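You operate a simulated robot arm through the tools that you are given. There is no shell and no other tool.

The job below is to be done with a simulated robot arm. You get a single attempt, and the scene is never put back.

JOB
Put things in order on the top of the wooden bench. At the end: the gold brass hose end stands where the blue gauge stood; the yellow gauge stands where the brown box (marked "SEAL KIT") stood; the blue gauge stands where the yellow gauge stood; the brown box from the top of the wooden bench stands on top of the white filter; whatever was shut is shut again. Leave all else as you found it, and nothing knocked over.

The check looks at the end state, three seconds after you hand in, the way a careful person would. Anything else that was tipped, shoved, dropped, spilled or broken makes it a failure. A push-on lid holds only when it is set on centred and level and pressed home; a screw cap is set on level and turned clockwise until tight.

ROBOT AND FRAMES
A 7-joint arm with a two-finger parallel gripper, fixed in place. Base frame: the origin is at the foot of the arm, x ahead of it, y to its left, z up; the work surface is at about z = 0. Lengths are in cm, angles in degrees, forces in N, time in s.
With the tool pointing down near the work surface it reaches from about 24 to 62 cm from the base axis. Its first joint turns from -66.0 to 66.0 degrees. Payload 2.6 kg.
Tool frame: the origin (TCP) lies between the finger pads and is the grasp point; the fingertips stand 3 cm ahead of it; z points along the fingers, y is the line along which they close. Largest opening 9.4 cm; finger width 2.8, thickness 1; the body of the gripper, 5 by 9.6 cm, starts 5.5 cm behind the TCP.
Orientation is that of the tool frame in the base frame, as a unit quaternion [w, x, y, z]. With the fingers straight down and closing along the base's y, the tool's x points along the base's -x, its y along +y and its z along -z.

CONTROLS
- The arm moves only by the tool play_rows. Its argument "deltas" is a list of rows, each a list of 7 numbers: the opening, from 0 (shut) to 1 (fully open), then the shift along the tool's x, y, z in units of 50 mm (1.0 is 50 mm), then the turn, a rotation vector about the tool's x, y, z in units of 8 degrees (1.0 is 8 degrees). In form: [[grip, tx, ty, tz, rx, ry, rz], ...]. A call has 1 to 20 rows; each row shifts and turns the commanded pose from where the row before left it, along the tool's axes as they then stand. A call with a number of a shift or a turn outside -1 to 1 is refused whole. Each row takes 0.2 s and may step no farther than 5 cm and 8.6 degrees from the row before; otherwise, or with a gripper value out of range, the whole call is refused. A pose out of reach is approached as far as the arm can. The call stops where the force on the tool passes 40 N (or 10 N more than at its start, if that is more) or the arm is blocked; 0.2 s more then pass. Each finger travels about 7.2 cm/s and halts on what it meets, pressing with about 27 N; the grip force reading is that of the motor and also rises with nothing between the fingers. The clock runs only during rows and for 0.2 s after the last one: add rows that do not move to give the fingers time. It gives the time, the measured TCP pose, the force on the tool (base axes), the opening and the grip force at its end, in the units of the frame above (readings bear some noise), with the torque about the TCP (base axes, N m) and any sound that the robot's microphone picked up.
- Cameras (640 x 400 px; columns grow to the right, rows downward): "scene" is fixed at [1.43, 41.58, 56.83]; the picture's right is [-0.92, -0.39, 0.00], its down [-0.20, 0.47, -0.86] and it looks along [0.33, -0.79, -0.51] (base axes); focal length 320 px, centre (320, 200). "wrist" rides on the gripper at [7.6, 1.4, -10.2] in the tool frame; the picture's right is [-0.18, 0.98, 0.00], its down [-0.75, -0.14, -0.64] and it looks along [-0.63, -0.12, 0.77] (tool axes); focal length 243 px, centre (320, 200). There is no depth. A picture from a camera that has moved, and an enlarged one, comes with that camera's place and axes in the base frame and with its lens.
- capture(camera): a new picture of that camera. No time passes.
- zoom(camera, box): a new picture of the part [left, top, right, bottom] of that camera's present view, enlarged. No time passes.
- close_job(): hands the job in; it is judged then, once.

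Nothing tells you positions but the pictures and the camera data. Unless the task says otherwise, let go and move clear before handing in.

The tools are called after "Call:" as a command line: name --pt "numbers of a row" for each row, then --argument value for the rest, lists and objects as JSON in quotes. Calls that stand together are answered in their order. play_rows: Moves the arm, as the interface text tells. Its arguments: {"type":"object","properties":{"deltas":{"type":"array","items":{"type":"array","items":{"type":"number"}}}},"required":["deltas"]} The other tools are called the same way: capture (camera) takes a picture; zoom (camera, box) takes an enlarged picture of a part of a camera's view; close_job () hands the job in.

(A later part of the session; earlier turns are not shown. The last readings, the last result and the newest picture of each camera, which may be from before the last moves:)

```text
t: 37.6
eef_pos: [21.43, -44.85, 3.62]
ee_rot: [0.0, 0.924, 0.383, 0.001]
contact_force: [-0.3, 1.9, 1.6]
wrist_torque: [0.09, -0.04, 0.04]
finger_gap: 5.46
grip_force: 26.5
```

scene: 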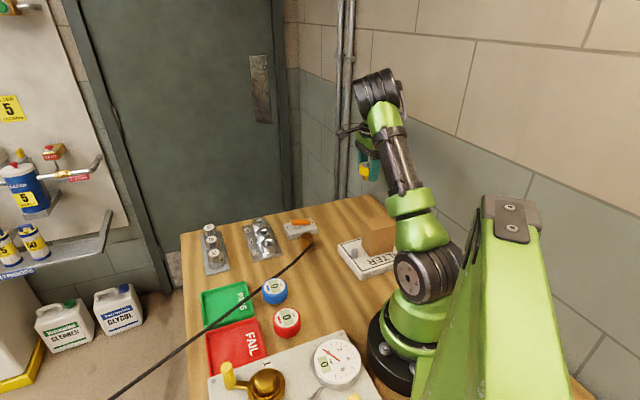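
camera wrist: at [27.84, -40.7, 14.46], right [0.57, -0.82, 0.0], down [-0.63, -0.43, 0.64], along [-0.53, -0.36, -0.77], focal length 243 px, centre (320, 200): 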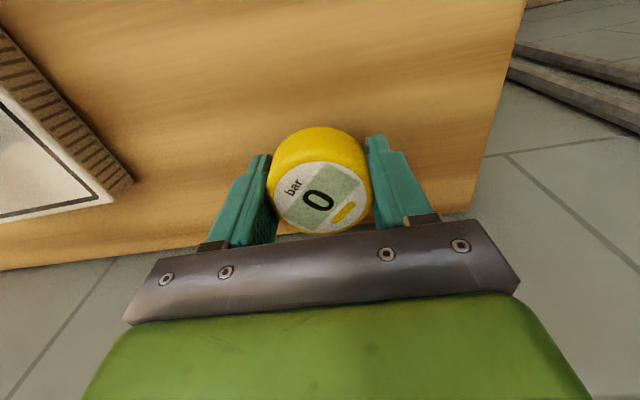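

Call:
play_rows --pt "0 0 0 0.012 0 0 0" --pt "0 0 0 0 0 0 0"

Call:
capture --camera "wrist"

```text
t: 38.2
eef_pos: [21.51, -44.78, 3.59]
ee_rot: [0.001, 0.924, 0.383, 0.0]
contact_force: [-1.9, 4.0, 8.6]
wrist_torque: [0.2, 0.05, 0.06]
finger_gap: 5.45
grip_force: 27.3
```

```text
taken
camera wrist: at [27.77, -40.45, 13.89], right [0.57, -0.82, 0.0], down [-0.63, -0.43, 0.64], along [-0.53, -0.36, -0.77], focal length 243 px, centre (320, 200)
```

wrist: 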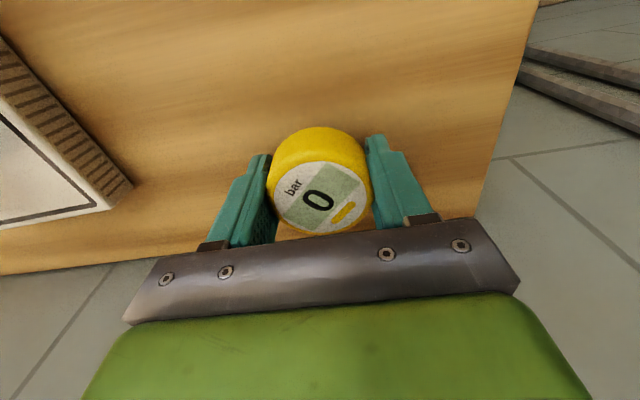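

The yellow gauge stands on the bench at (21.4,-44.9). I'll let go slowly and rise.

Call:
play_rows --pt "0.6 0 0 0 0 0 0" --pt "0.66 0 0 0 0 0 0" --pt "0.76 0 0 0 0 0 0" --pt "0.8 0 0 0 0 0 0" --pt "0.8 0 0 0 0 0 0" --pt "0.8 0 0 -0.3 0 0 0" --pt "0.8 0 0 -0.8 0 0 0" --pt "0.8 0 0 -0.8 0 0 0" --pt "0.8 0 0 -0.8 0 0 0" --pt "0.8 0 0 0 0 0 0"

Call:
capture --camera "wrist"

Call:
zoom --camera "scene" --box '[300, 150, 420, 270]'

```text
t: 40.4
eef_pos: [21.37, -44.97, 17.09]
ee_rot: [0.0, 0.924, 0.383, 0.0]
contact_force: [-0.4, -0.6, 0.5]
wrist_torque: [0.04, 0.01, 0.01]
finger_gap: 7.5
grip_force: 0.0
```

```text
taken
camera wrist: at [27.77, -40.54, 27.43], right [0.57, -0.82, 0.0], down [-0.63, -0.43, 0.64], along [-0.53, -0.36, -0.77], focal length 243 px, centre (320, 200)
```

wrist: 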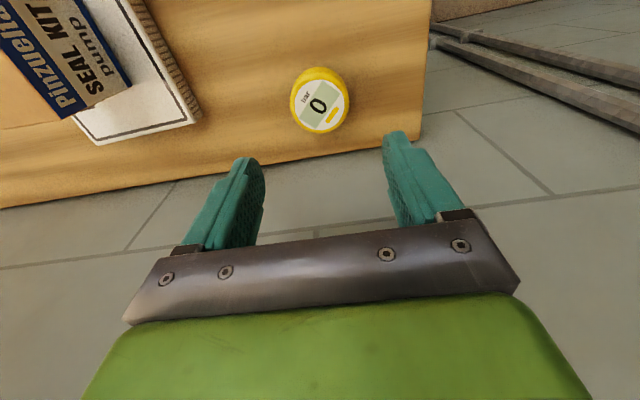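

```text
3.33 times, centred on (360, 210) of scene
camera zoom: at [1.43, 41.58, 56.83], right [-0.92, -0.39, 0.0], down [-0.2, 0.47, -0.86], along [0.33, -0.79, -0.51], focal length 1065 px, centre (187, 167)
```

zoom: 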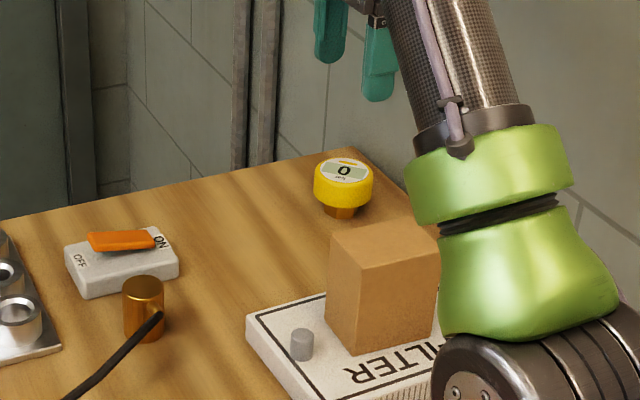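

The yellow gauge stands upright in the box's old place. Next I'll move above the blue gauge and turn so the fingers close along the hose's direction, keeping clear of it.

Call:
play_rows --pt "0.8 0 0 -0.6 0 0 0" --pt "0.8 0.74 -0.488 0 0 0 0" --pt "0.8 0.74 -0.488 0 0 0 0" --pt "0.8 0.74 -0.488 0 0 0 0" --pt "0.8 0.74 -0.488 0 0 0 0" --pt "0.8 0.74 -0.488 0 0 0 0" --pt "0.8 0.74 -0.488 0 0 0 0" --pt "0.8 0.74 -0.488 0 0 0 0" --pt "0.8 0.74 -0.488 0 0 0 0" --pt "0.8 0.74 -0.488 0 0 0 0" --pt "0.8 0.74 -0.488 0 0 0 0" --pt "0.8 0 0 0 0 0 0"

Call:
play_rows --pt "0.8 0 0 0 0 0 -1" --pt "0.8 0 0 0 0 0 -1" --pt "0.8 0 0 0 0 0 -1" --pt "0.8 0 0 0 0 0 -1" --pt "0.8 0 0 0 0 0 -1" --pt "0.8 0 0 0 0 0 -1" --pt "0.8 0 0 0 0 0 -1" --pt "0.8 0 0 0 0 0 -1" --pt "0.8 0 0 0 0 0 -1" --pt "0.8 0 0 0 0 0 -1" --pt "0.8 0 0 0 0 0 -1" --pt "0.8 0 0 0 0 0 -1" --pt "0.8 0 0 0 0 0 -1" --pt "0.8 0 0 0 0 0 -1" --pt "0.8 0 0 0 0 0 -0.75" --pt "0.8 0 0 0 0 0 0"

Call:
capture --camera "wrist"

Call:
capture --camera "scene"

```text
t: 43.0
eef_pos: [30.42, -1.26, 19.88]
ee_rot: [-0.001, 0.924, 0.384, 0.0]
contact_force: [-0.2, -0.4, 0.8]
wrist_torque: [0.02, -0.01, -0.01]
finger_gap: 7.51
grip_force: 0.1
```

```text
t: 46.4
eef_pos: [30.23, -1.42, 20.0]
ee_rot: [0.0, 0.146, 0.989, 0.0]
contact_force: [0.6, -0.2, 0.0]
wrist_torque: [0.01, 0.01, 0.03]
finger_gap: 7.49
grip_force: 0.0
```

```text
taken
camera wrist: at [23.39, 2.17, 30.29], right [0.46, 0.89, 0.0], down [0.68, -0.35, 0.64], along [0.57, -0.3, -0.77], focal length 243 px, centre (320, 200)
```

wrist: 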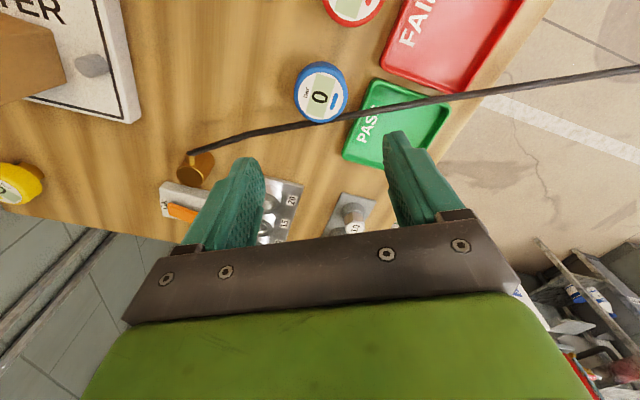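

```text
taken
```

scene: 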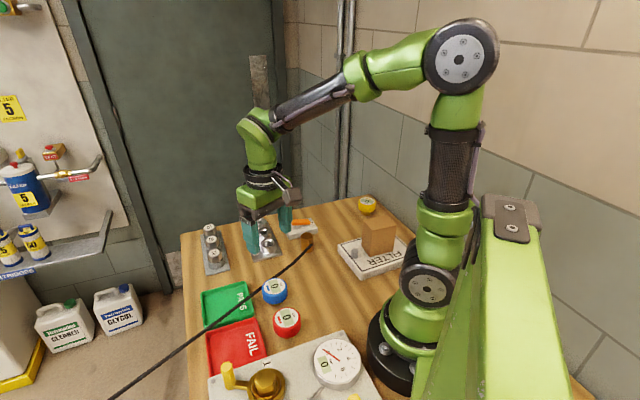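

Call:
zoom --camera "wrist" --box '[260, 50, 400, 155]'

Call:
zoom --camera "wrist" --box '[160, 40, 640, 240]'

```text
3.81 times, centred on (330, 102) of wrist
camera zoom: at [23.39, 2.17, 30.29], right [0.46, 0.89, 0.0], down [0.68, -0.35, 0.64], along [0.57, -0.3, -0.77], focal length 924 px, centre (282, 571)
```

zoom: 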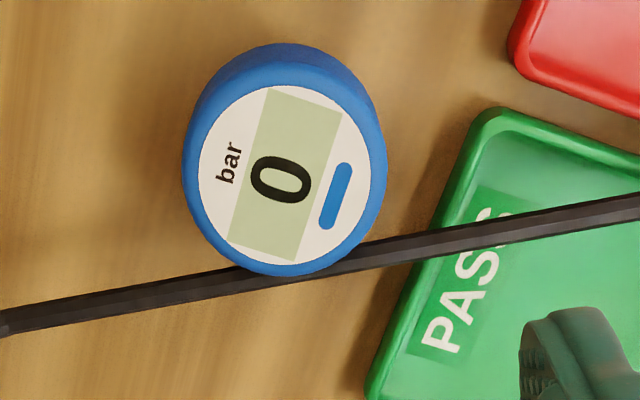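

```text
1.33 times, centred on (400, 140) of wrist
camera zoom: at [23.39, 2.17, 30.29], right [0.46, 0.89, 0.0], down [0.68, -0.35, 0.64], along [0.57, -0.3, -0.77], focal length 324 px, centre (213, 280)
```

zoom: 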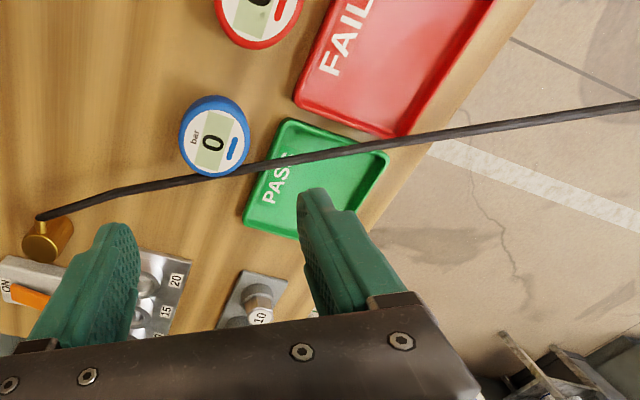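

The blue gauge is directly below at (30.3,-1.4), with the hose almost touching its far side. The fingers are aligned along the hose, so I'll go down.

Call:
play_rows --pt "0.76 0 0 0.8 0 0 0" --pt "0.76 0 0 0.8 0 0 0" --pt "0.76 0 0 0.8 0 0 0" --pt "0.76 0 0 0.3 0 0 0" --pt "0.76 0 0 0 0 0 0"

Call:
capture --camera "wrist"

Call:
zoom --camera "scene" --box '[210, 210, 350, 340]'

```text
t: 47.6
eef_pos: [30.22, -1.48, 6.55]
ee_rot: [0.0, 0.148, 0.989, 0.0]
contact_force: [-0.7, 1.0, -0.2]
wrist_torque: [0.01, 0.0, 0.05]
finger_gap: 7.15
grip_force: 0.0
```

```text
taken
camera wrist: at [23.34, 2.18, 16.77], right [0.46, 0.89, 0.0], down [0.68, -0.35, 0.64], along [0.57, -0.3, -0.77], focal length 243 px, centre (320, 200)
```

wrist: 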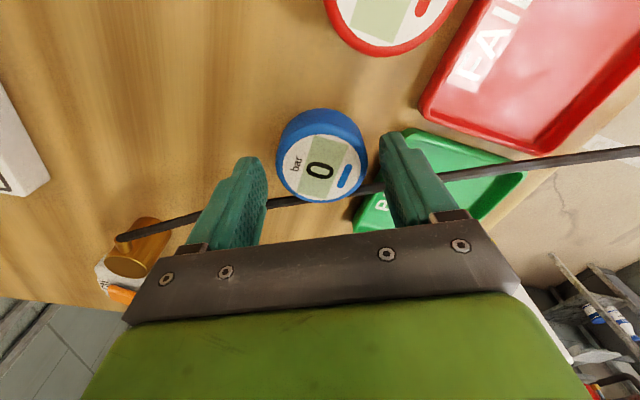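

```text
3.08 times, centred on (280, 275) of scene
camera zoom: at [1.43, 41.58, 56.83], right [-0.92, -0.39, 0.0], down [-0.2, 0.47, -0.86], along [0.33, -0.79, -0.51], focal length 983 px, centre (443, -31)
```

zoom: 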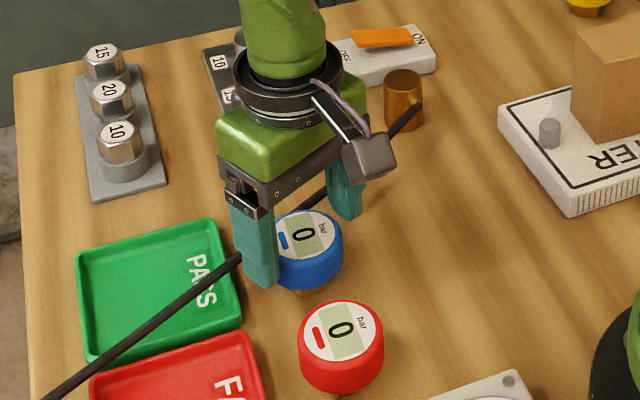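

The fingers straddle the blue gauge with the hose clear. I'll descend the rest of the way and close.

Call:
play_rows --pt "0.76 0 0 0.3 0 0 0" --pt "0.76 0 0 0.27 0 0 0" --pt "0.76 0 0 0 0 0 0" --pt "0.66 0 0 0 0 0 0" --pt "0.5 0 0 0 0 0 0" --pt "0 0 0 0 0 0 0" --pt "0 0 0 0 0 0 0" --pt "0 0 0 0 0 0 0"

Call:
capture --camera "wrist"

Call:
zoom --camera "scene" --box '[210, 210, 350, 340]'

```text
t: 49.4
eef_pos: [30.29, -1.25, 3.68]
ee_rot: [0.0, 0.147, 0.989, 0.0]
contact_force: [-0.8, -0.4, 0.1]
wrist_torque: [0.0, 0.0, 0.03]
finger_gap: 5.47
grip_force: 27.3
```

```text
taken
camera wrist: at [23.35, 2.31, 13.9], right [0.46, 0.89, 0.0], down [0.68, -0.35, 0.64], along [0.57, -0.3, -0.77], focal length 243 px, centre (320, 200)
```

wrist: 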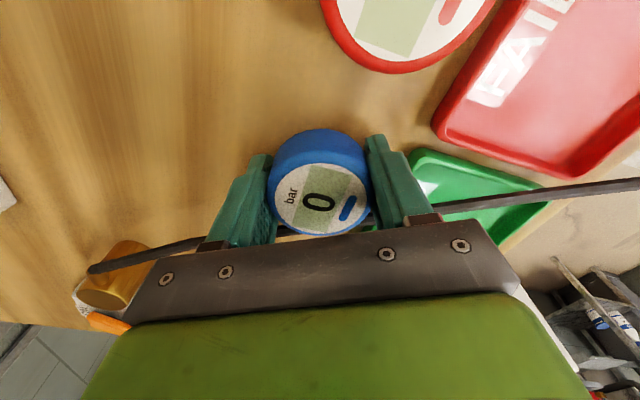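

```text
3.08 times, centred on (280, 275) of scene
camera zoom: at [1.43, 41.58, 56.83], right [-0.92, -0.39, 0.0], down [-0.2, 0.47, -0.86], along [0.33, -0.79, -0.51], focal length 983 px, centre (443, -31)
```

zoom: 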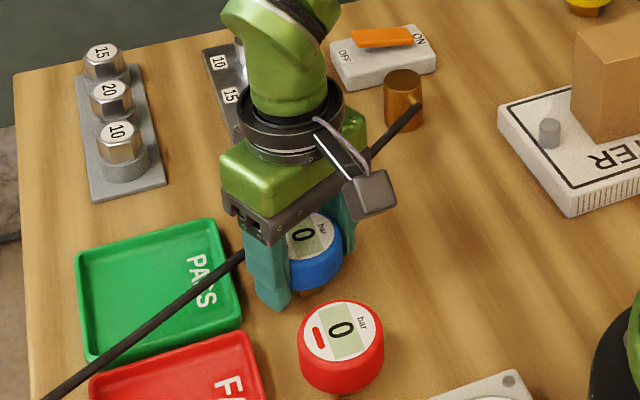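

The blue gauge is gripped. I'll lift it slightly, ease it away from the hose, raise it, turn and carry it to the yellow gauge's old place.

Call:
play_rows --pt "0 0 0 -0.06 0 0 0" --pt "0 0.12 0 0 0 0 0" --pt "0 0 0 -0.4 0 0 0" --pt "0 0 0 -0.8 0 0 0" --pt "0 0 0 -0.9 0 0 0" --pt "0 0 0 0 0 0 -1" --pt "0 0 0 0 0 0 -1.0" --pt "0 0 0 0 0 0 -0.1" --pt "0 -0.695 -0.672 0 0 0 0" --pt "0 -0.695 -0.672 0 0 0 0" --pt "0 0 0 0 0 0 0" --pt "0 0 0 0 0 0 0"

Call:
capture --camera "wrist"

Call:
capture --camera "scene"

```text
t: 52.0
eef_pos: [36.88, -8.0, 14.39]
ee_rot: [0.0, 0.001, 1.0, 0.0]
contact_force: [0.3, -0.1, -2.3]
wrist_torque: [0.0, -0.01, 0.01]
finger_gap: 5.5
grip_force: 26.8
```

```text
taken
camera wrist: at [29.23, -6.57, 24.63], right [0.19, 0.98, 0.0], down [0.75, -0.14, 0.64], along [0.63, -0.12, -0.77], focal length 243 px, centre (320, 200)
```

wrist: 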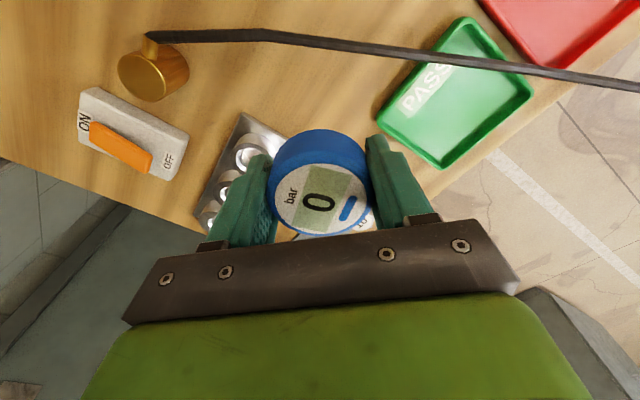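

```text
taken
```

scene: 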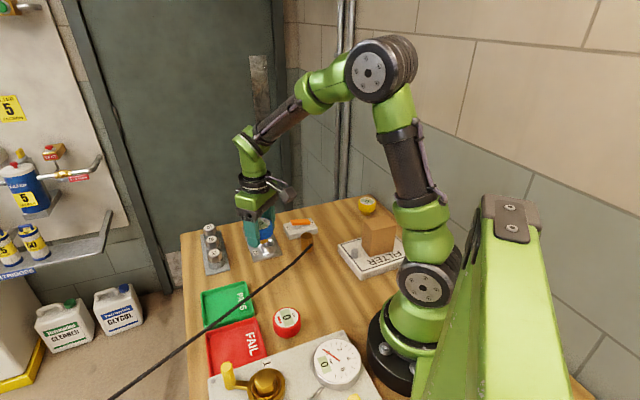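

The blue gauge is over the yellow's old spot within 0.3 cm. I'll correct and lower it.

Call:
play_rows --pt "0 0.038 0.036 0 0 0 0" --pt "0 0 0 0.7 0 0 0" --pt "0 0 0 0.7 0 0 0" --pt "0 0 0 0.4 0 0 0" --pt "0 0 0 0.22 0 0 0" --pt "0 0 0 0 0 0 0" --pt "0 0 0 0 0 0 0"

Call:
capture --camera "wrist"

Call:
zoom --camera "scene" --box '[210, 210, 350, 340]'

```text
t: 53.6
eef_pos: [36.5, -7.89, 4.45]
ee_rot: [0.0, 0.001, 1.0, 0.001]
contact_force: [-0.1, -0.1, -1.4]
wrist_torque: [0.02, 0.0, -0.03]
finger_gap: 5.49
grip_force: 26.5
```

```text
taken
camera wrist: at [28.88, -6.43, 14.67], right [0.19, 0.98, 0.0], down [0.75, -0.14, 0.64], along [0.63, -0.12, -0.77], focal length 243 px, centre (320, 200)
```

wrist: 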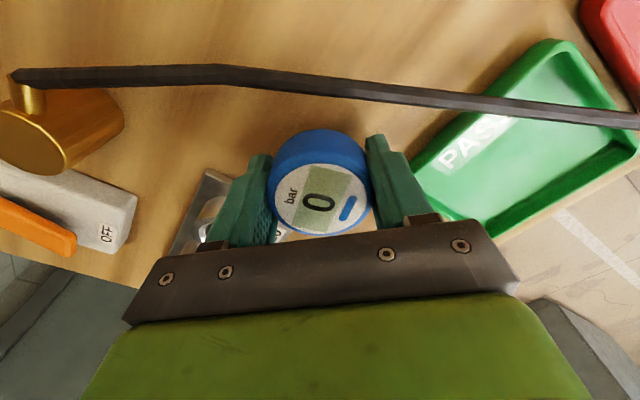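

```text
3.08 times, centred on (280, 275) of scene
camera zoom: at [1.43, 41.58, 56.83], right [-0.92, -0.39, 0.0], down [-0.2, 0.47, -0.86], along [0.33, -0.79, -0.51], focal length 983 px, centre (443, -31)
```

zoom: 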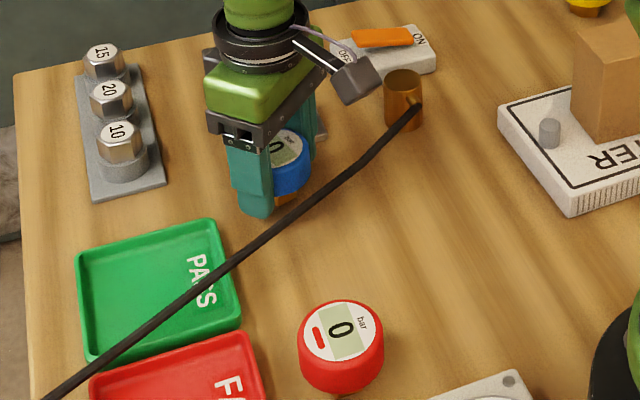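

Call:
play_rows --pt "0 -0.024 0.008 0 0 0 0" --pt "0 0 0 0.06 0 0 0" --pt "0 0 0 0.05 0 0 0" --pt "0 0 0 0.04 0 0 0" --pt "0 0 0 0 0 0 0"

Call:
capture --camera "wrist"

```text
t: 54.8
eef_pos: [36.64, -7.82, 3.67]
ee_rot: [-0.001, 0.001, 1.0, 0.0]
contact_force: [-3.0, 0.8, 5.7]
wrist_torque: [0.13, 0.09, 0.02]
finger_gap: 5.48
grip_force: 27.3
```

```text
taken
camera wrist: at [28.94, -6.29, 13.9], right [0.19, 0.98, 0.0], down [0.75, -0.14, 0.64], along [0.63, -0.12, -0.77], focal length 243 px, centre (320, 200)
```

wrist: 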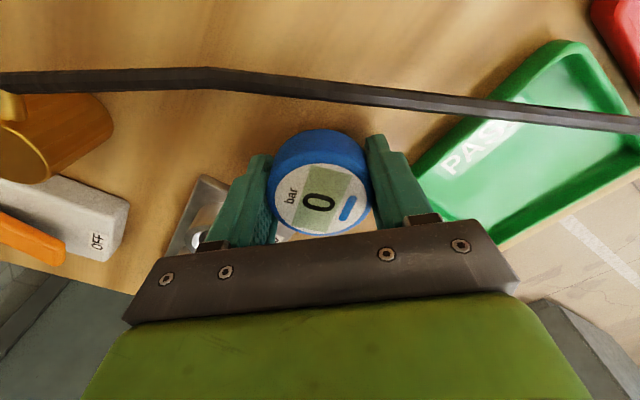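

The blue gauge has touched down at the yellow's old spot. I'll release it, rise, and look at the hose end.

Call:
play_rows --pt "0.6 0 0 0 0 0 0" --pt "0.66 0 0 0 0 0 0" --pt "0.75 0 0 0 0 0 0" --pt "0.75 0 0 0 0 0 0" --pt "0.75 0 0 -0.3 0 0 0" --pt "0.75 0 0 -0.8 0 0 0" --pt "0.75 0 0 -0.8 0 0 0" --pt "0.75 0 0 -0.8 0 0 0" --pt "0.75 0 0 0 0 0 0"

Call:
capture --camera "wrist"

Call:
capture --camera "scene"

```text
t: 56.8
eef_pos: [36.56, -7.94, 17.26]
ee_rot: [-0.001, 0.001, 1.0, 0.001]
contact_force: [-0.8, 0.2, -0.1]
wrist_torque: [0.02, 0.0, 0.0]
finger_gap: 7.06
grip_force: 0.1
```

```text
taken
camera wrist: at [28.94, -6.46, 27.49], right [0.19, 0.98, 0.0], down [0.75, -0.14, 0.64], along [0.63, -0.12, -0.77], focal length 243 px, centre (320, 200)
```

wrist: 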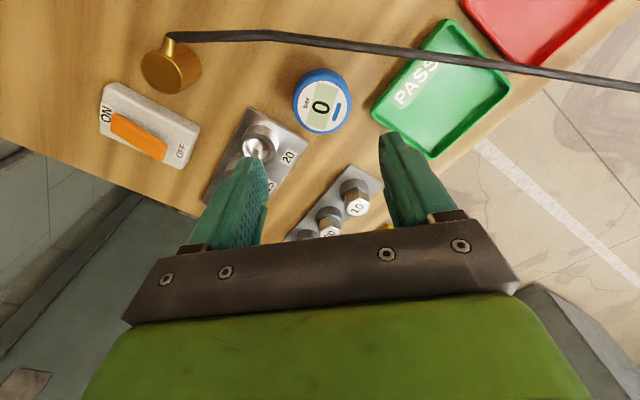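

```text
taken
```

scene: 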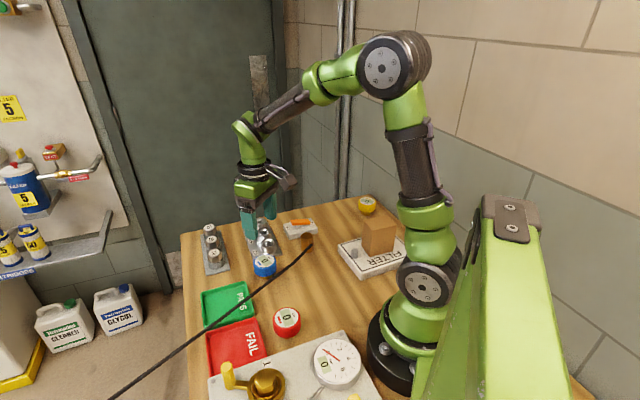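

The blue gauge stands where the yellow was. Next is the hose end: I'll turn so the fingers close across its nipple's direction and move above it.

Call:
play_rows --pt "0.75 0 0 0 0 0 1" --pt "0.75 0 0 0 0 0 1" --pt "0.75 0 0 0 0 0 1" --pt "0.75 0 0 0 0 0 1" --pt "0.75 0 0 0 0 0 1" --pt "0.75 -0.283 -0.885 0 0 0 0" --pt "0.75 -0.283 -0.885 0 0 0 0" --pt "0.75 -0.283 -0.885 0 0 0 0" --pt "0.75 0 0 0 0 0 0" --pt "0.75 0 0 0 0 0 0"

Call:
capture --camera "wrist"

Call:
zoom --camera "scene" --box '[210, 180, 390, 300]'

```text
t: 59.0
eef_pos: [31.42, -20.55, 17.17]
ee_rot: [0.0, 0.343, 0.939, 0.0]
contact_force: [-0.8, 0.0, -0.4]
wrist_torque: [-0.02, 0.02, 0.02]
finger_gap: 7.05
grip_force: 0.0
```

```text
taken
camera wrist: at [26.33, -14.58, 27.37], right [0.77, 0.63, 0.0], down [0.49, -0.59, 0.64], along [0.41, -0.5, -0.77], focal length 243 px, centre (320, 200)
```

wrist: 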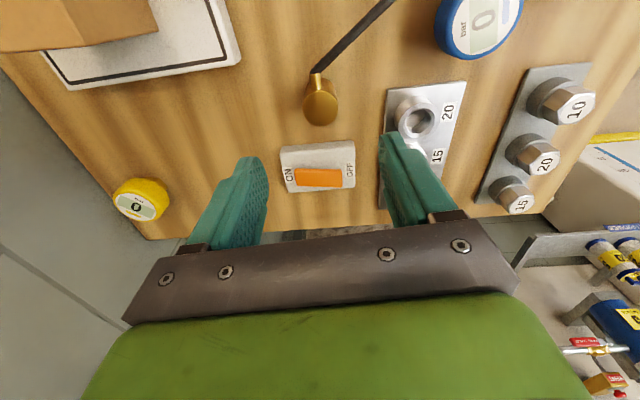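

```text
3.33 times, centred on (300, 240) of scene
camera zoom: at [1.43, 41.58, 56.83], right [-0.92, -0.39, 0.0], down [-0.2, 0.47, -0.86], along [0.33, -0.79, -0.51], focal length 1065 px, centre (387, 67)
```

zoom: 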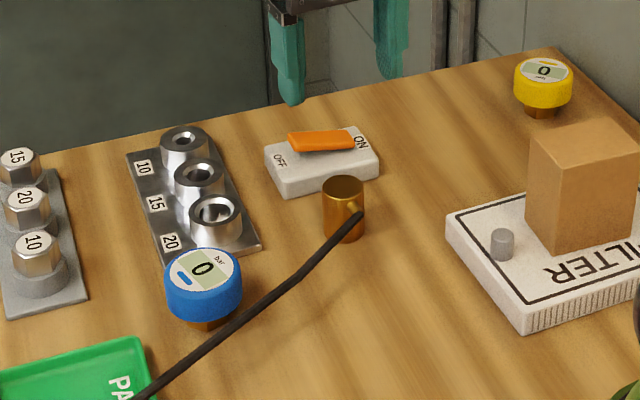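

Call:
zoom --camera "wrist" --box '[260, 40, 380, 140]'

Call:
zoom --camera "scene" --box '[280, 220, 340, 265]'

```text
4.00 times, centred on (320, 90) of wrist
camera zoom: at [26.33, -14.58, 27.37], right [0.77, 0.63, 0.0], down [0.49, -0.59, 0.64], along [0.41, -0.5, -0.77], focal length 970 px, centre (320, 640)
```

zoom: 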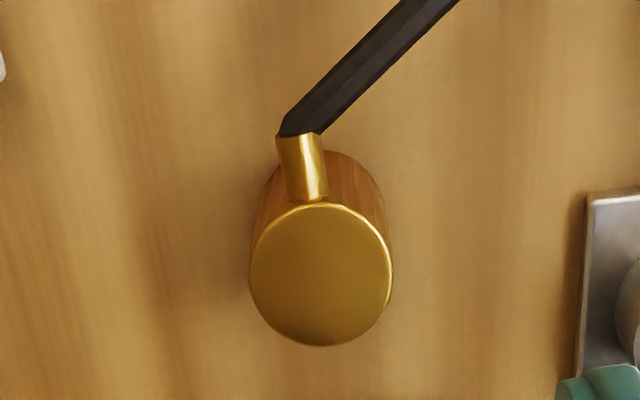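

```text
8.89 times, centred on (310, 242) of scene
camera zoom: at [1.43, 41.58, 56.83], right [-0.92, -0.39, 0.0], down [-0.2, 0.47, -0.86], along [0.33, -0.79, -0.51], focal length 2840 px, centre (409, -178)
```

zoom: 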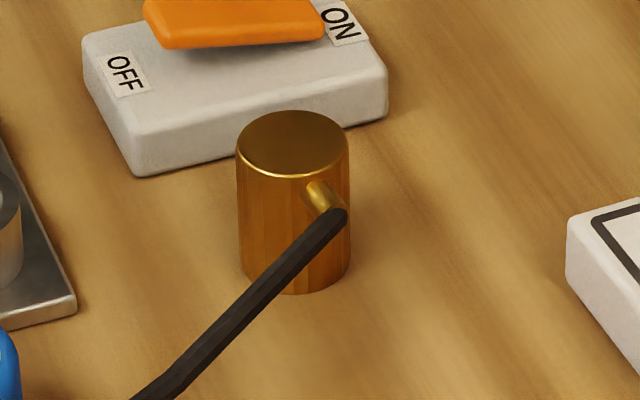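

The hose end's centre looks to be at (31.35,-20.77), 3.3 cm across, with the nipple pointing at 140° between the finger positions. I'll trim and go down.

Call:
play_rows --pt "0.62 -0.045 -0.019 0 0 0 0" --pt "0.62 0 0 0.9 0 0 0" --pt "0.62 0 0 0.8 0 0 0" --pt "0.62 0 0 0.3 0 0 0" --pt "0.62 0 0 0 0 0 0"

Call:
capture --camera "wrist"

Call:
zoom --camera "scene" --box '[230, 180, 370, 280]'

```text
t: 60.2
eef_pos: [31.29, -20.83, 7.17]
ee_rot: [0.0, 0.342, 0.94, 0.0]
contact_force: [0.5, 0.6, 0.6]
wrist_torque: [0.03, -0.02, 0.0]
finger_gap: 5.82
grip_force: 0.1
```

```text
taken
camera wrist: at [26.39, -14.74, 17.41], right [0.77, 0.63, 0.0], down [0.49, -0.59, 0.64], along [0.41, -0.5, -0.77], focal length 243 px, centre (320, 200)
```

wrist: 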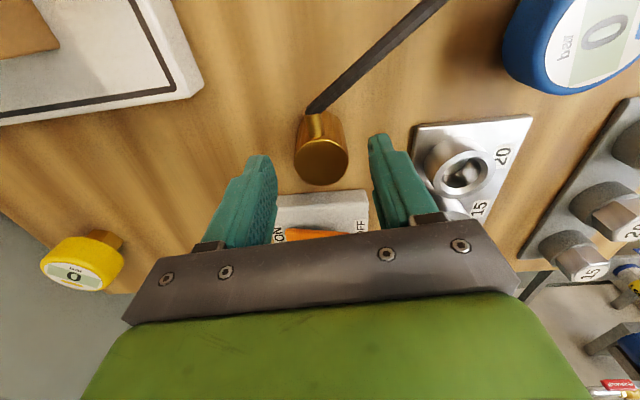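

```text
4.00 times, centred on (300, 230) of scene
camera zoom: at [1.43, 41.58, 56.83], right [-0.92, -0.39, 0.0], down [-0.2, 0.47, -0.86], along [0.33, -0.79, -0.51], focal length 1278 px, centre (400, 80)
```

zoom: 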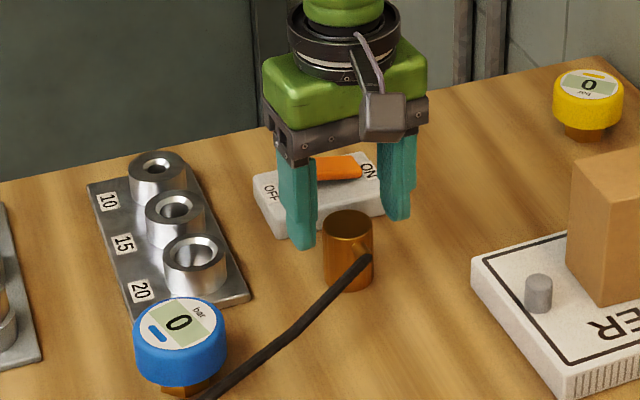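

The fingers straddle the hose end evenly. I'll descend the rest and close.

Call:
play_rows --pt "0.62 0 0 0.4 0 0 0" --pt "0.62 0 0 0.36 0 0 0" --pt "0.62 0 0 0 0 0 0" --pt "0.5 0 0 0 0 0 0" --pt "0.35 0 0 0 0 0 0" --pt "0 0 0 0 0 0 0" --pt "0 0 0 0 0 0 0" --pt "0 0 0 0 0 0 0"

Call:
capture --camera "wrist"

Call:
zoom --camera "scene" --box '[230, 180, 370, 280]'

```text
t: 62.0
eef_pos: [31.45, -20.84, 3.41]
ee_rot: [0.0, 0.343, 0.939, 0.001]
contact_force: [-0.4, -0.1, 0.4]
wrist_torque: [0.01, 0.01, -0.02]
finger_gap: 3.36
grip_force: 27.0
```

```text
taken
camera wrist: at [26.54, -14.76, 13.58], right [0.77, 0.63, 0.0], down [0.49, -0.59, 0.64], along [0.41, -0.5, -0.77], focal length 243 px, centre (320, 200)
```

wrist: 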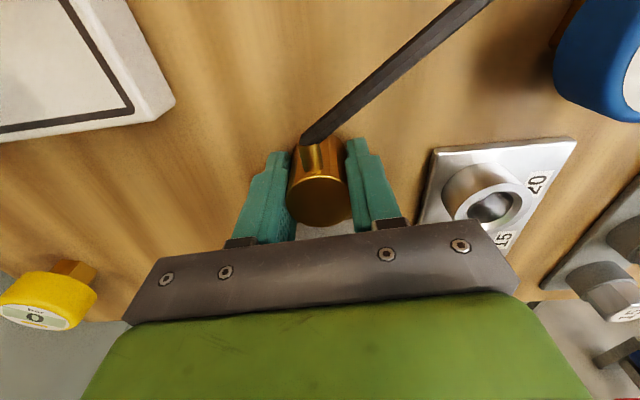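

```text
4.00 times, centred on (300, 230) of scene
camera zoom: at [1.43, 41.58, 56.83], right [-0.92, -0.39, 0.0], down [-0.2, 0.47, -0.86], along [0.33, -0.79, -0.51], focal length 1278 px, centre (400, 80)
```

zoom: 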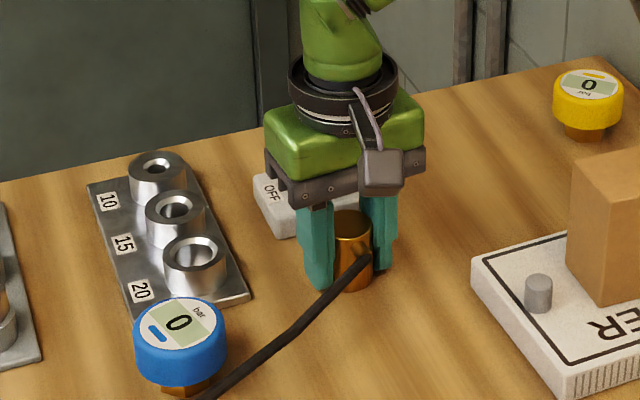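

The hose end is gripped. I'll lift it a few centimetres slowly and see how the hose behaves.

Call:
play_rows --pt "0 0 0 -0.2 0 0 0" --pt "0 0 0 -0.4 0 0 0" --pt "0 0 0 -0.4 0 0 0" --pt "0 0 0 0 0 0 0"

Call:
capture --camera "scene"

Call:
capture --camera "wrist"

```text
t: 63.0
eef_pos: [31.24, -20.77, 8.33]
ee_rot: [-0.001, 0.342, 0.94, 0.0]
contact_force: [-0.5, 0.3, -0.9]
wrist_torque: [-0.01, 0.0, 0.02]
finger_gap: 3.34
grip_force: 27.2
```

```text
taken
```

scene: 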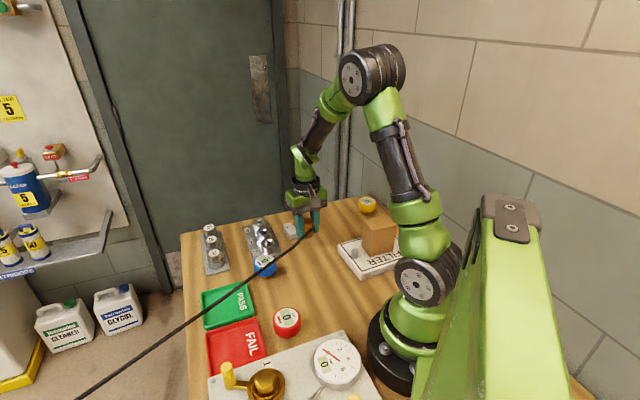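

```text
taken
camera wrist: at [26.38, -14.76, 18.66], right [0.77, 0.63, 0.0], down [0.49, -0.59, 0.64], along [0.41, -0.5, -0.77], focal length 243 px, centre (320, 200)
```

wrist: 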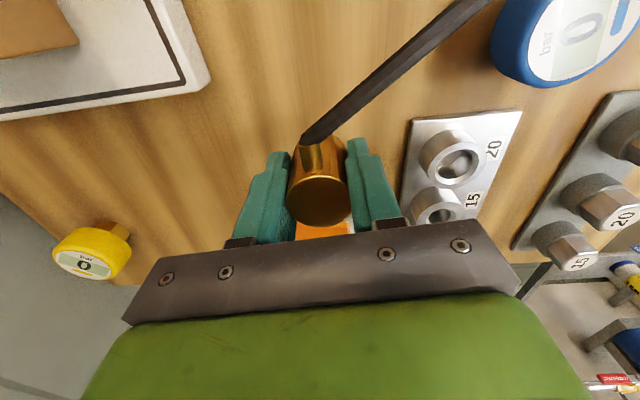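

The hose moved along with the end. I'll look at its shape before going on.

Call:
zoom --camera "scene" --box '[60, 200, 380, 400]'

Call:
zoom --camera "scene" --box '[240, 200, 340, 290]'

```text
2.00 times, centred on (220, 300) of scene
camera zoom: at [1.43, 41.58, 56.83], right [-0.92, -0.39, 0.0], down [-0.2, 0.47, -0.86], along [0.33, -0.79, -0.51], focal length 639 px, centre (520, 0)
```

zoom: 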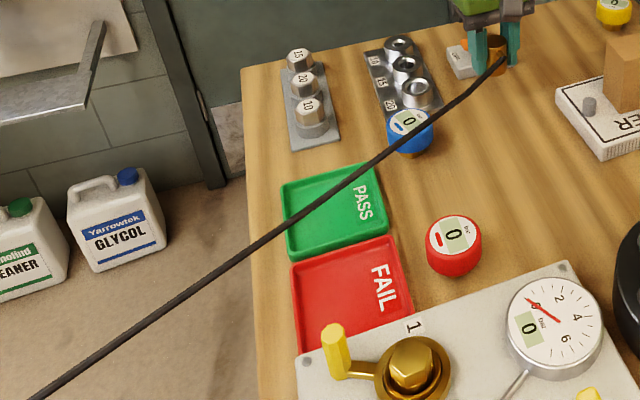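

```text
4.44 times, centred on (290, 245) of scene
camera zoom: at [1.43, 41.58, 56.83], right [-0.92, -0.39, 0.0], down [-0.2, 0.47, -0.86], along [0.33, -0.79, -0.51], focal length 1420 px, centre (453, 0)
```

zoom: 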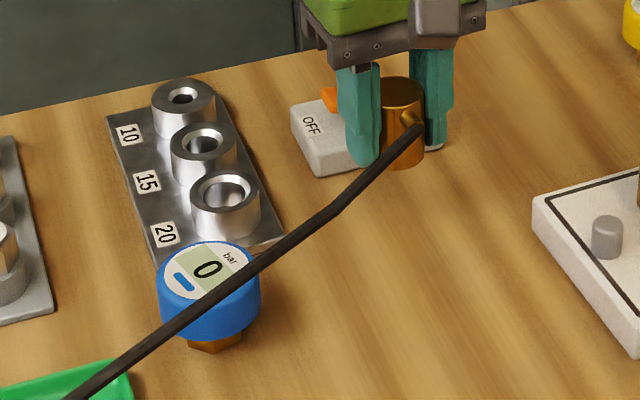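

The hose moves as one with the brass end, so I'll keep its heading and translate it in parallel. First I'll check how the brass sits in the grip.

Call:
zoom --camera "wrist" --box '[250, 110, 390, 240]'

Call:
zoom --camera "scene" --box '[180, 270, 380, 400]'

```text
3.08 times, centred on (320, 175) of wrist
camera zoom: at [26.38, -14.76, 18.66], right [0.77, 0.63, 0.0], down [0.49, -0.59, 0.64], along [0.41, -0.5, -0.77], focal length 746 px, centre (320, 277)
```

zoom: 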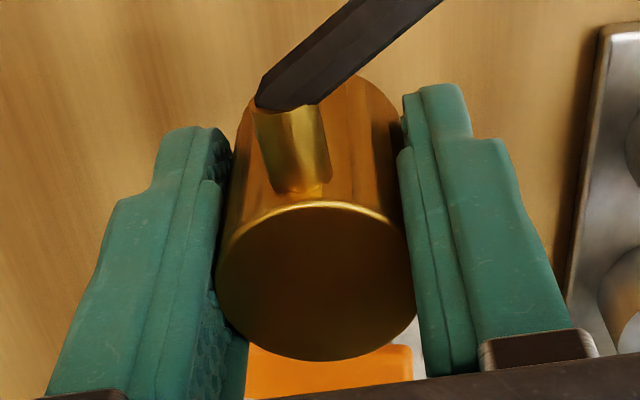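

```text
3.08 times, centred on (280, 335) of scene
camera zoom: at [1.43, 41.58, 56.83], right [-0.92, -0.39, 0.0], down [-0.2, 0.47, -0.86], along [0.33, -0.79, -0.51], focal length 983 px, centre (443, -215)
```

zoom: 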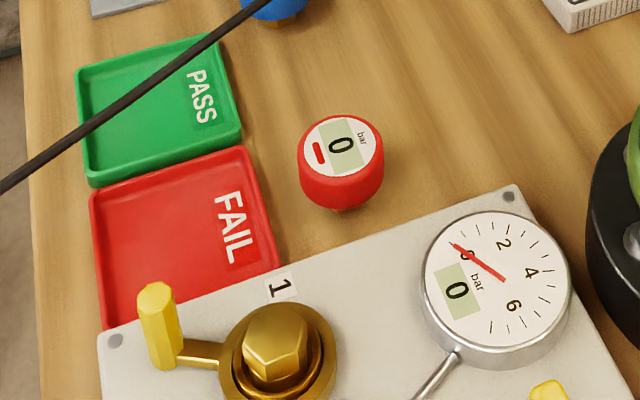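

The brass sits centred in the grip. I'll lift a bit more and slide it over toward the blue gauge's old place.

Call:
play_rows --pt "0 0 0 -0.35 0 0 0" --pt "0 0 0 -0.35 0 0 0" --pt "0 0.334 0.3555 0 0 0 0" --pt "0 0.334 0.3555 0 0 0 0" --pt "0 0.334 0.3555 0 0 0 0" --pt "0 0.334 0.3555 0 0 0 0" --pt "0 0 0 0 0 0 0"

Call:
capture --camera "scene"

Call:
capture --camera "wrist"

```text
t: 64.6
eef_pos: [30.63, -11.22, 11.89]
ee_rot: [0.001, 0.342, 0.94, -0.001]
contact_force: [-0.3, -0.3, 0.1]
wrist_torque: [0.04, 0.02, -0.02]
finger_gap: 3.38
grip_force: 27.3
```

```text
taken
```

scene: 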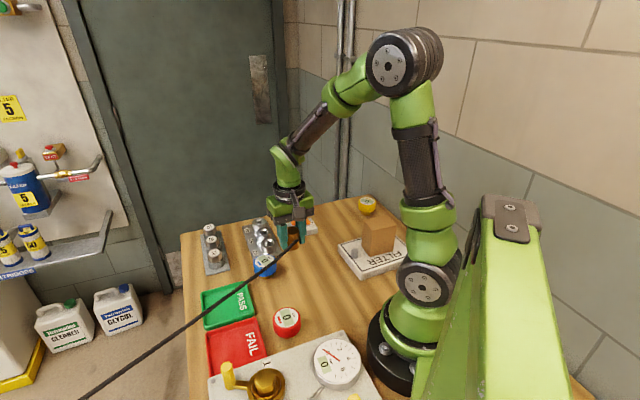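

```text
taken
camera wrist: at [25.73, -5.11, 22.15], right [0.77, 0.63, 0.0], down [0.49, -0.59, 0.64], along [0.41, -0.5, -0.77], focal length 243 px, centre (320, 200)
```

wrist: 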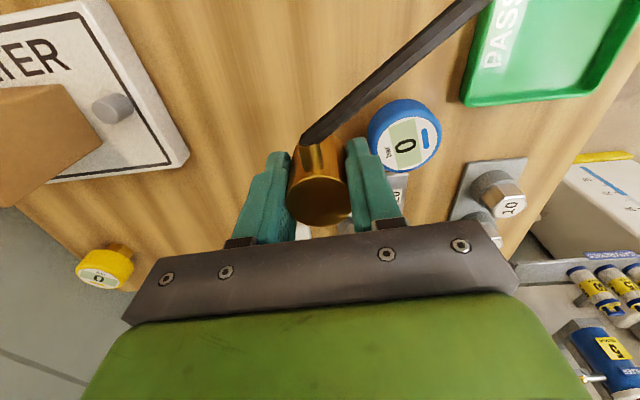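

Call:
play_rows --pt "0 0.332 0.363 0 0 0 0" --pt "0 0.332 0.363 0 0 0 0" --pt "0 0.332 0.363 0 0 0 0" --pt "0 0.332 0.363 0 0 0 0" --pt "0 0 0 0 0 0 0" --pt "0 0 0 0 0 0 0"

Call:
capture --camera "scene"

Call:
capture --camera "wrist"

Call:
zoom --camera "scene" --box '[100, 230, 380, 400]'

```text
t: 66.0
eef_pos: [30.57, -1.23, 11.86]
ee_rot: [-0.001, 0.344, 0.939, 0.0]
contact_force: [-0.3, 0.3, 0.2]
wrist_torque: [-0.01, 0.02, -0.01]
finger_gap: 3.36
grip_force: 26.9
```

```text
taken
```

scene: 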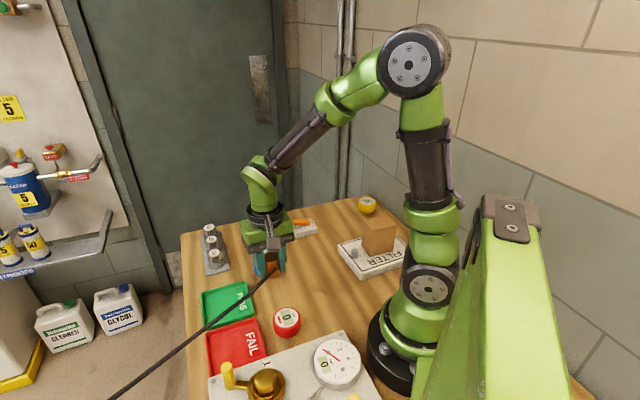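

```text
taken
camera wrist: at [25.64, 4.91, 22.14], right [0.77, 0.63, 0.0], down [0.49, -0.59, 0.64], along [0.41, -0.5, -0.77], focal length 243 px, centre (320, 200)
```

wrist: 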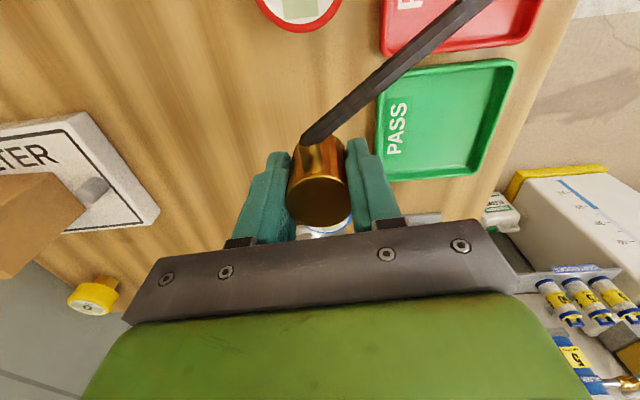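

```text
2.29 times, centred on (240, 315) of scene
camera zoom: at [1.43, 41.58, 56.83], right [-0.92, -0.39, 0.0], down [-0.2, 0.47, -0.86], along [0.33, -0.79, -0.51], focal length 730 px, centre (503, -63)
```

zoom: 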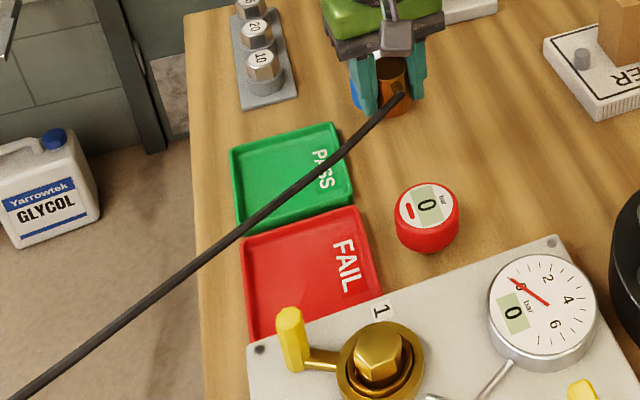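

The hose end is over the blue's old place and the hose passes clear of the red gauge and valve handle. I'll trim the position and lower slowly.

Call:
play_rows --pt "0 0.022 -0.073 0 0 0 0" --pt "0 0 0 0.5 0 0 0" --pt "0 0 0 0.5 0 0 0" --pt "0 0 0 0.36 0 0 0" --pt "0 0 0 0.16 0 0 0" --pt "0 0 0 0 0 0 0" --pt "0 0 0 0 0 0 0"

Call:
zoom --camera "scene" --box '[100, 230, 380, 400]'

Call:
capture --camera "wrist"

```text
t: 67.6
eef_pos: [30.29, -1.55, 4.11]
ee_rot: [-0.001, 0.343, 0.939, -0.001]
contact_force: [0.0, -0.8, -1.4]
wrist_torque: [-0.02, -0.01, 0.0]
finger_gap: 3.33
grip_force: 26.7
```

```text
2.29 times, centred on (240, 315) of scene
camera zoom: at [1.43, 41.58, 56.83], right [-0.92, -0.39, 0.0], down [-0.2, 0.47, -0.86], along [0.33, -0.79, -0.51], focal length 730 px, centre (503, -63)
```

zoom: 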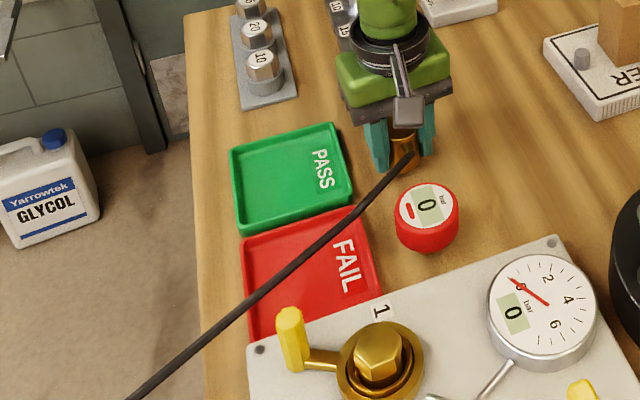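

```text
taken
camera wrist: at [25.39, 4.5, 14.45], right [0.77, 0.63, 0.0], down [0.49, -0.59, 0.64], along [0.41, -0.5, -0.77], focal length 243 px, centre (320, 200)
```

wrist: 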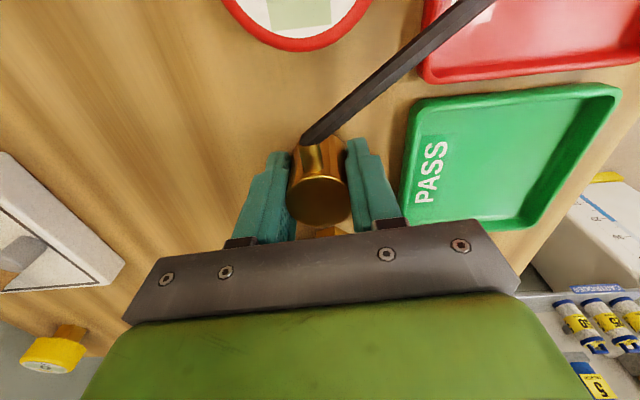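

All is clear. I'll do the final trim and lower to contact.

Call:
play_rows --pt "0 0.036 0.022 0 0 0 0" --pt "0 0 0 0.07 0 0 0" --pt "0 0 0 0.05 0 0 0" --pt "0 0 0 0.04 0 0 0" --pt "0 0 0 0 0 0 0"

Call:
capture --camera "wrist"

```text
t: 68.8
eef_pos: [30.04, -1.32, 3.31]
ee_rot: [0.0, 0.342, 0.94, 0.0]
contact_force: [-0.1, 0.9, -0.8]
wrist_torque: [0.01, -0.01, -0.02]
finger_gap: 3.34
grip_force: 27.3
```

```text
taken
camera wrist: at [25.19, 4.72, 13.68], right [0.77, 0.63, 0.0], down [0.49, -0.59, 0.64], along [0.41, -0.5, -0.77], focal length 243 px, centre (320, 200)
```

wrist: 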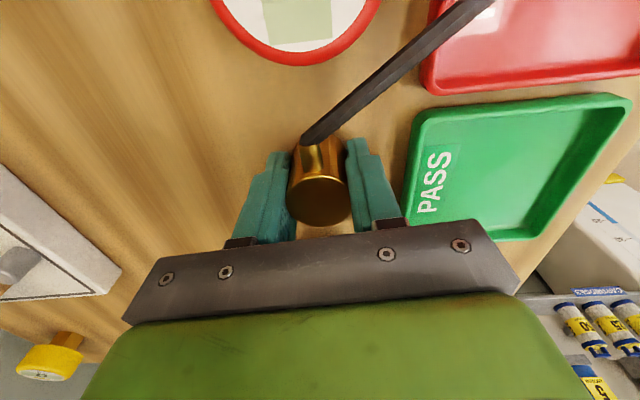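

Call:
play_rows --pt "0 -0.018 0.014 0.015 0 0 0" --pt "0 0 0 0.012 0 0 0" --pt "0 0 0 0 0 0 0"

Call:
capture --camera "wrist"

```text
t: 69.6
eef_pos: [30.22, -1.24, 3.42]
ee_rot: [-0.001, 0.342, 0.94, 0.0]
contact_force: [-2.1, 0.2, 5.8]
wrist_torque: [-0.05, 0.05, -0.04]
finger_gap: 3.37
grip_force: 26.6
```

```text
taken
camera wrist: at [25.27, 4.7, 13.56], right [0.77, 0.63, 0.0], down [0.48, -0.59, 0.64], along [0.41, -0.5, -0.77], focal length 243 px, centre (320, 200)
```

wrist: 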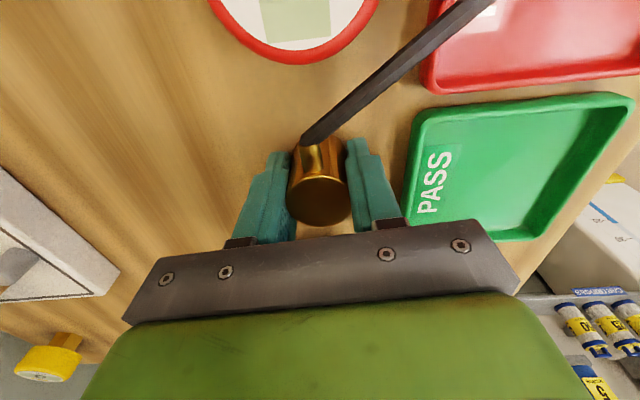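

The hose end has touched down at (30.2,-1.3). I'll release it gently and rise straight up.

Call:
play_rows --pt "0.38 0 0 0 0 0 0" --pt "0.42 0 0 0 0 0 0" --pt "0.5 0 0 0 0 0 0" --pt "0.55 0 0 0 0 0 0" --pt "0.55 0 0 0 0 0 0"

Call:
capture --camera "wrist"

```text
t: 70.8
eef_pos: [30.2, -1.28, 3.27]
ee_rot: [0.001, 0.343, 0.939, 0.0]
contact_force: [-0.2, 0.2, -0.4]
wrist_torque: [0.02, -0.03, 0.01]
finger_gap: 5.14
grip_force: 0.1
```

```text
taken
camera wrist: at [25.26, 4.7, 13.55], right [0.77, 0.63, 0.0], down [0.49, -0.59, 0.64], along [0.41, -0.5, -0.77], focal length 243 px, centre (320, 200)
```

wrist: 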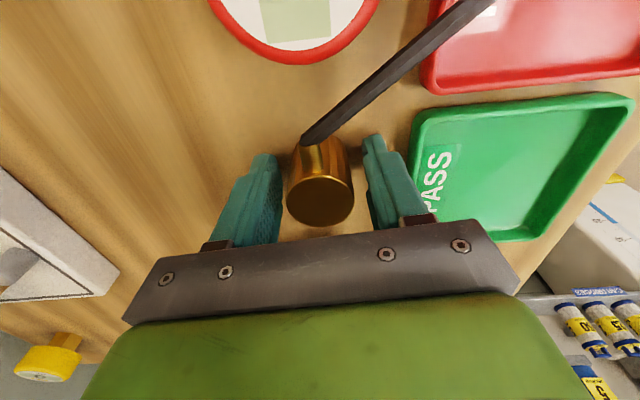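

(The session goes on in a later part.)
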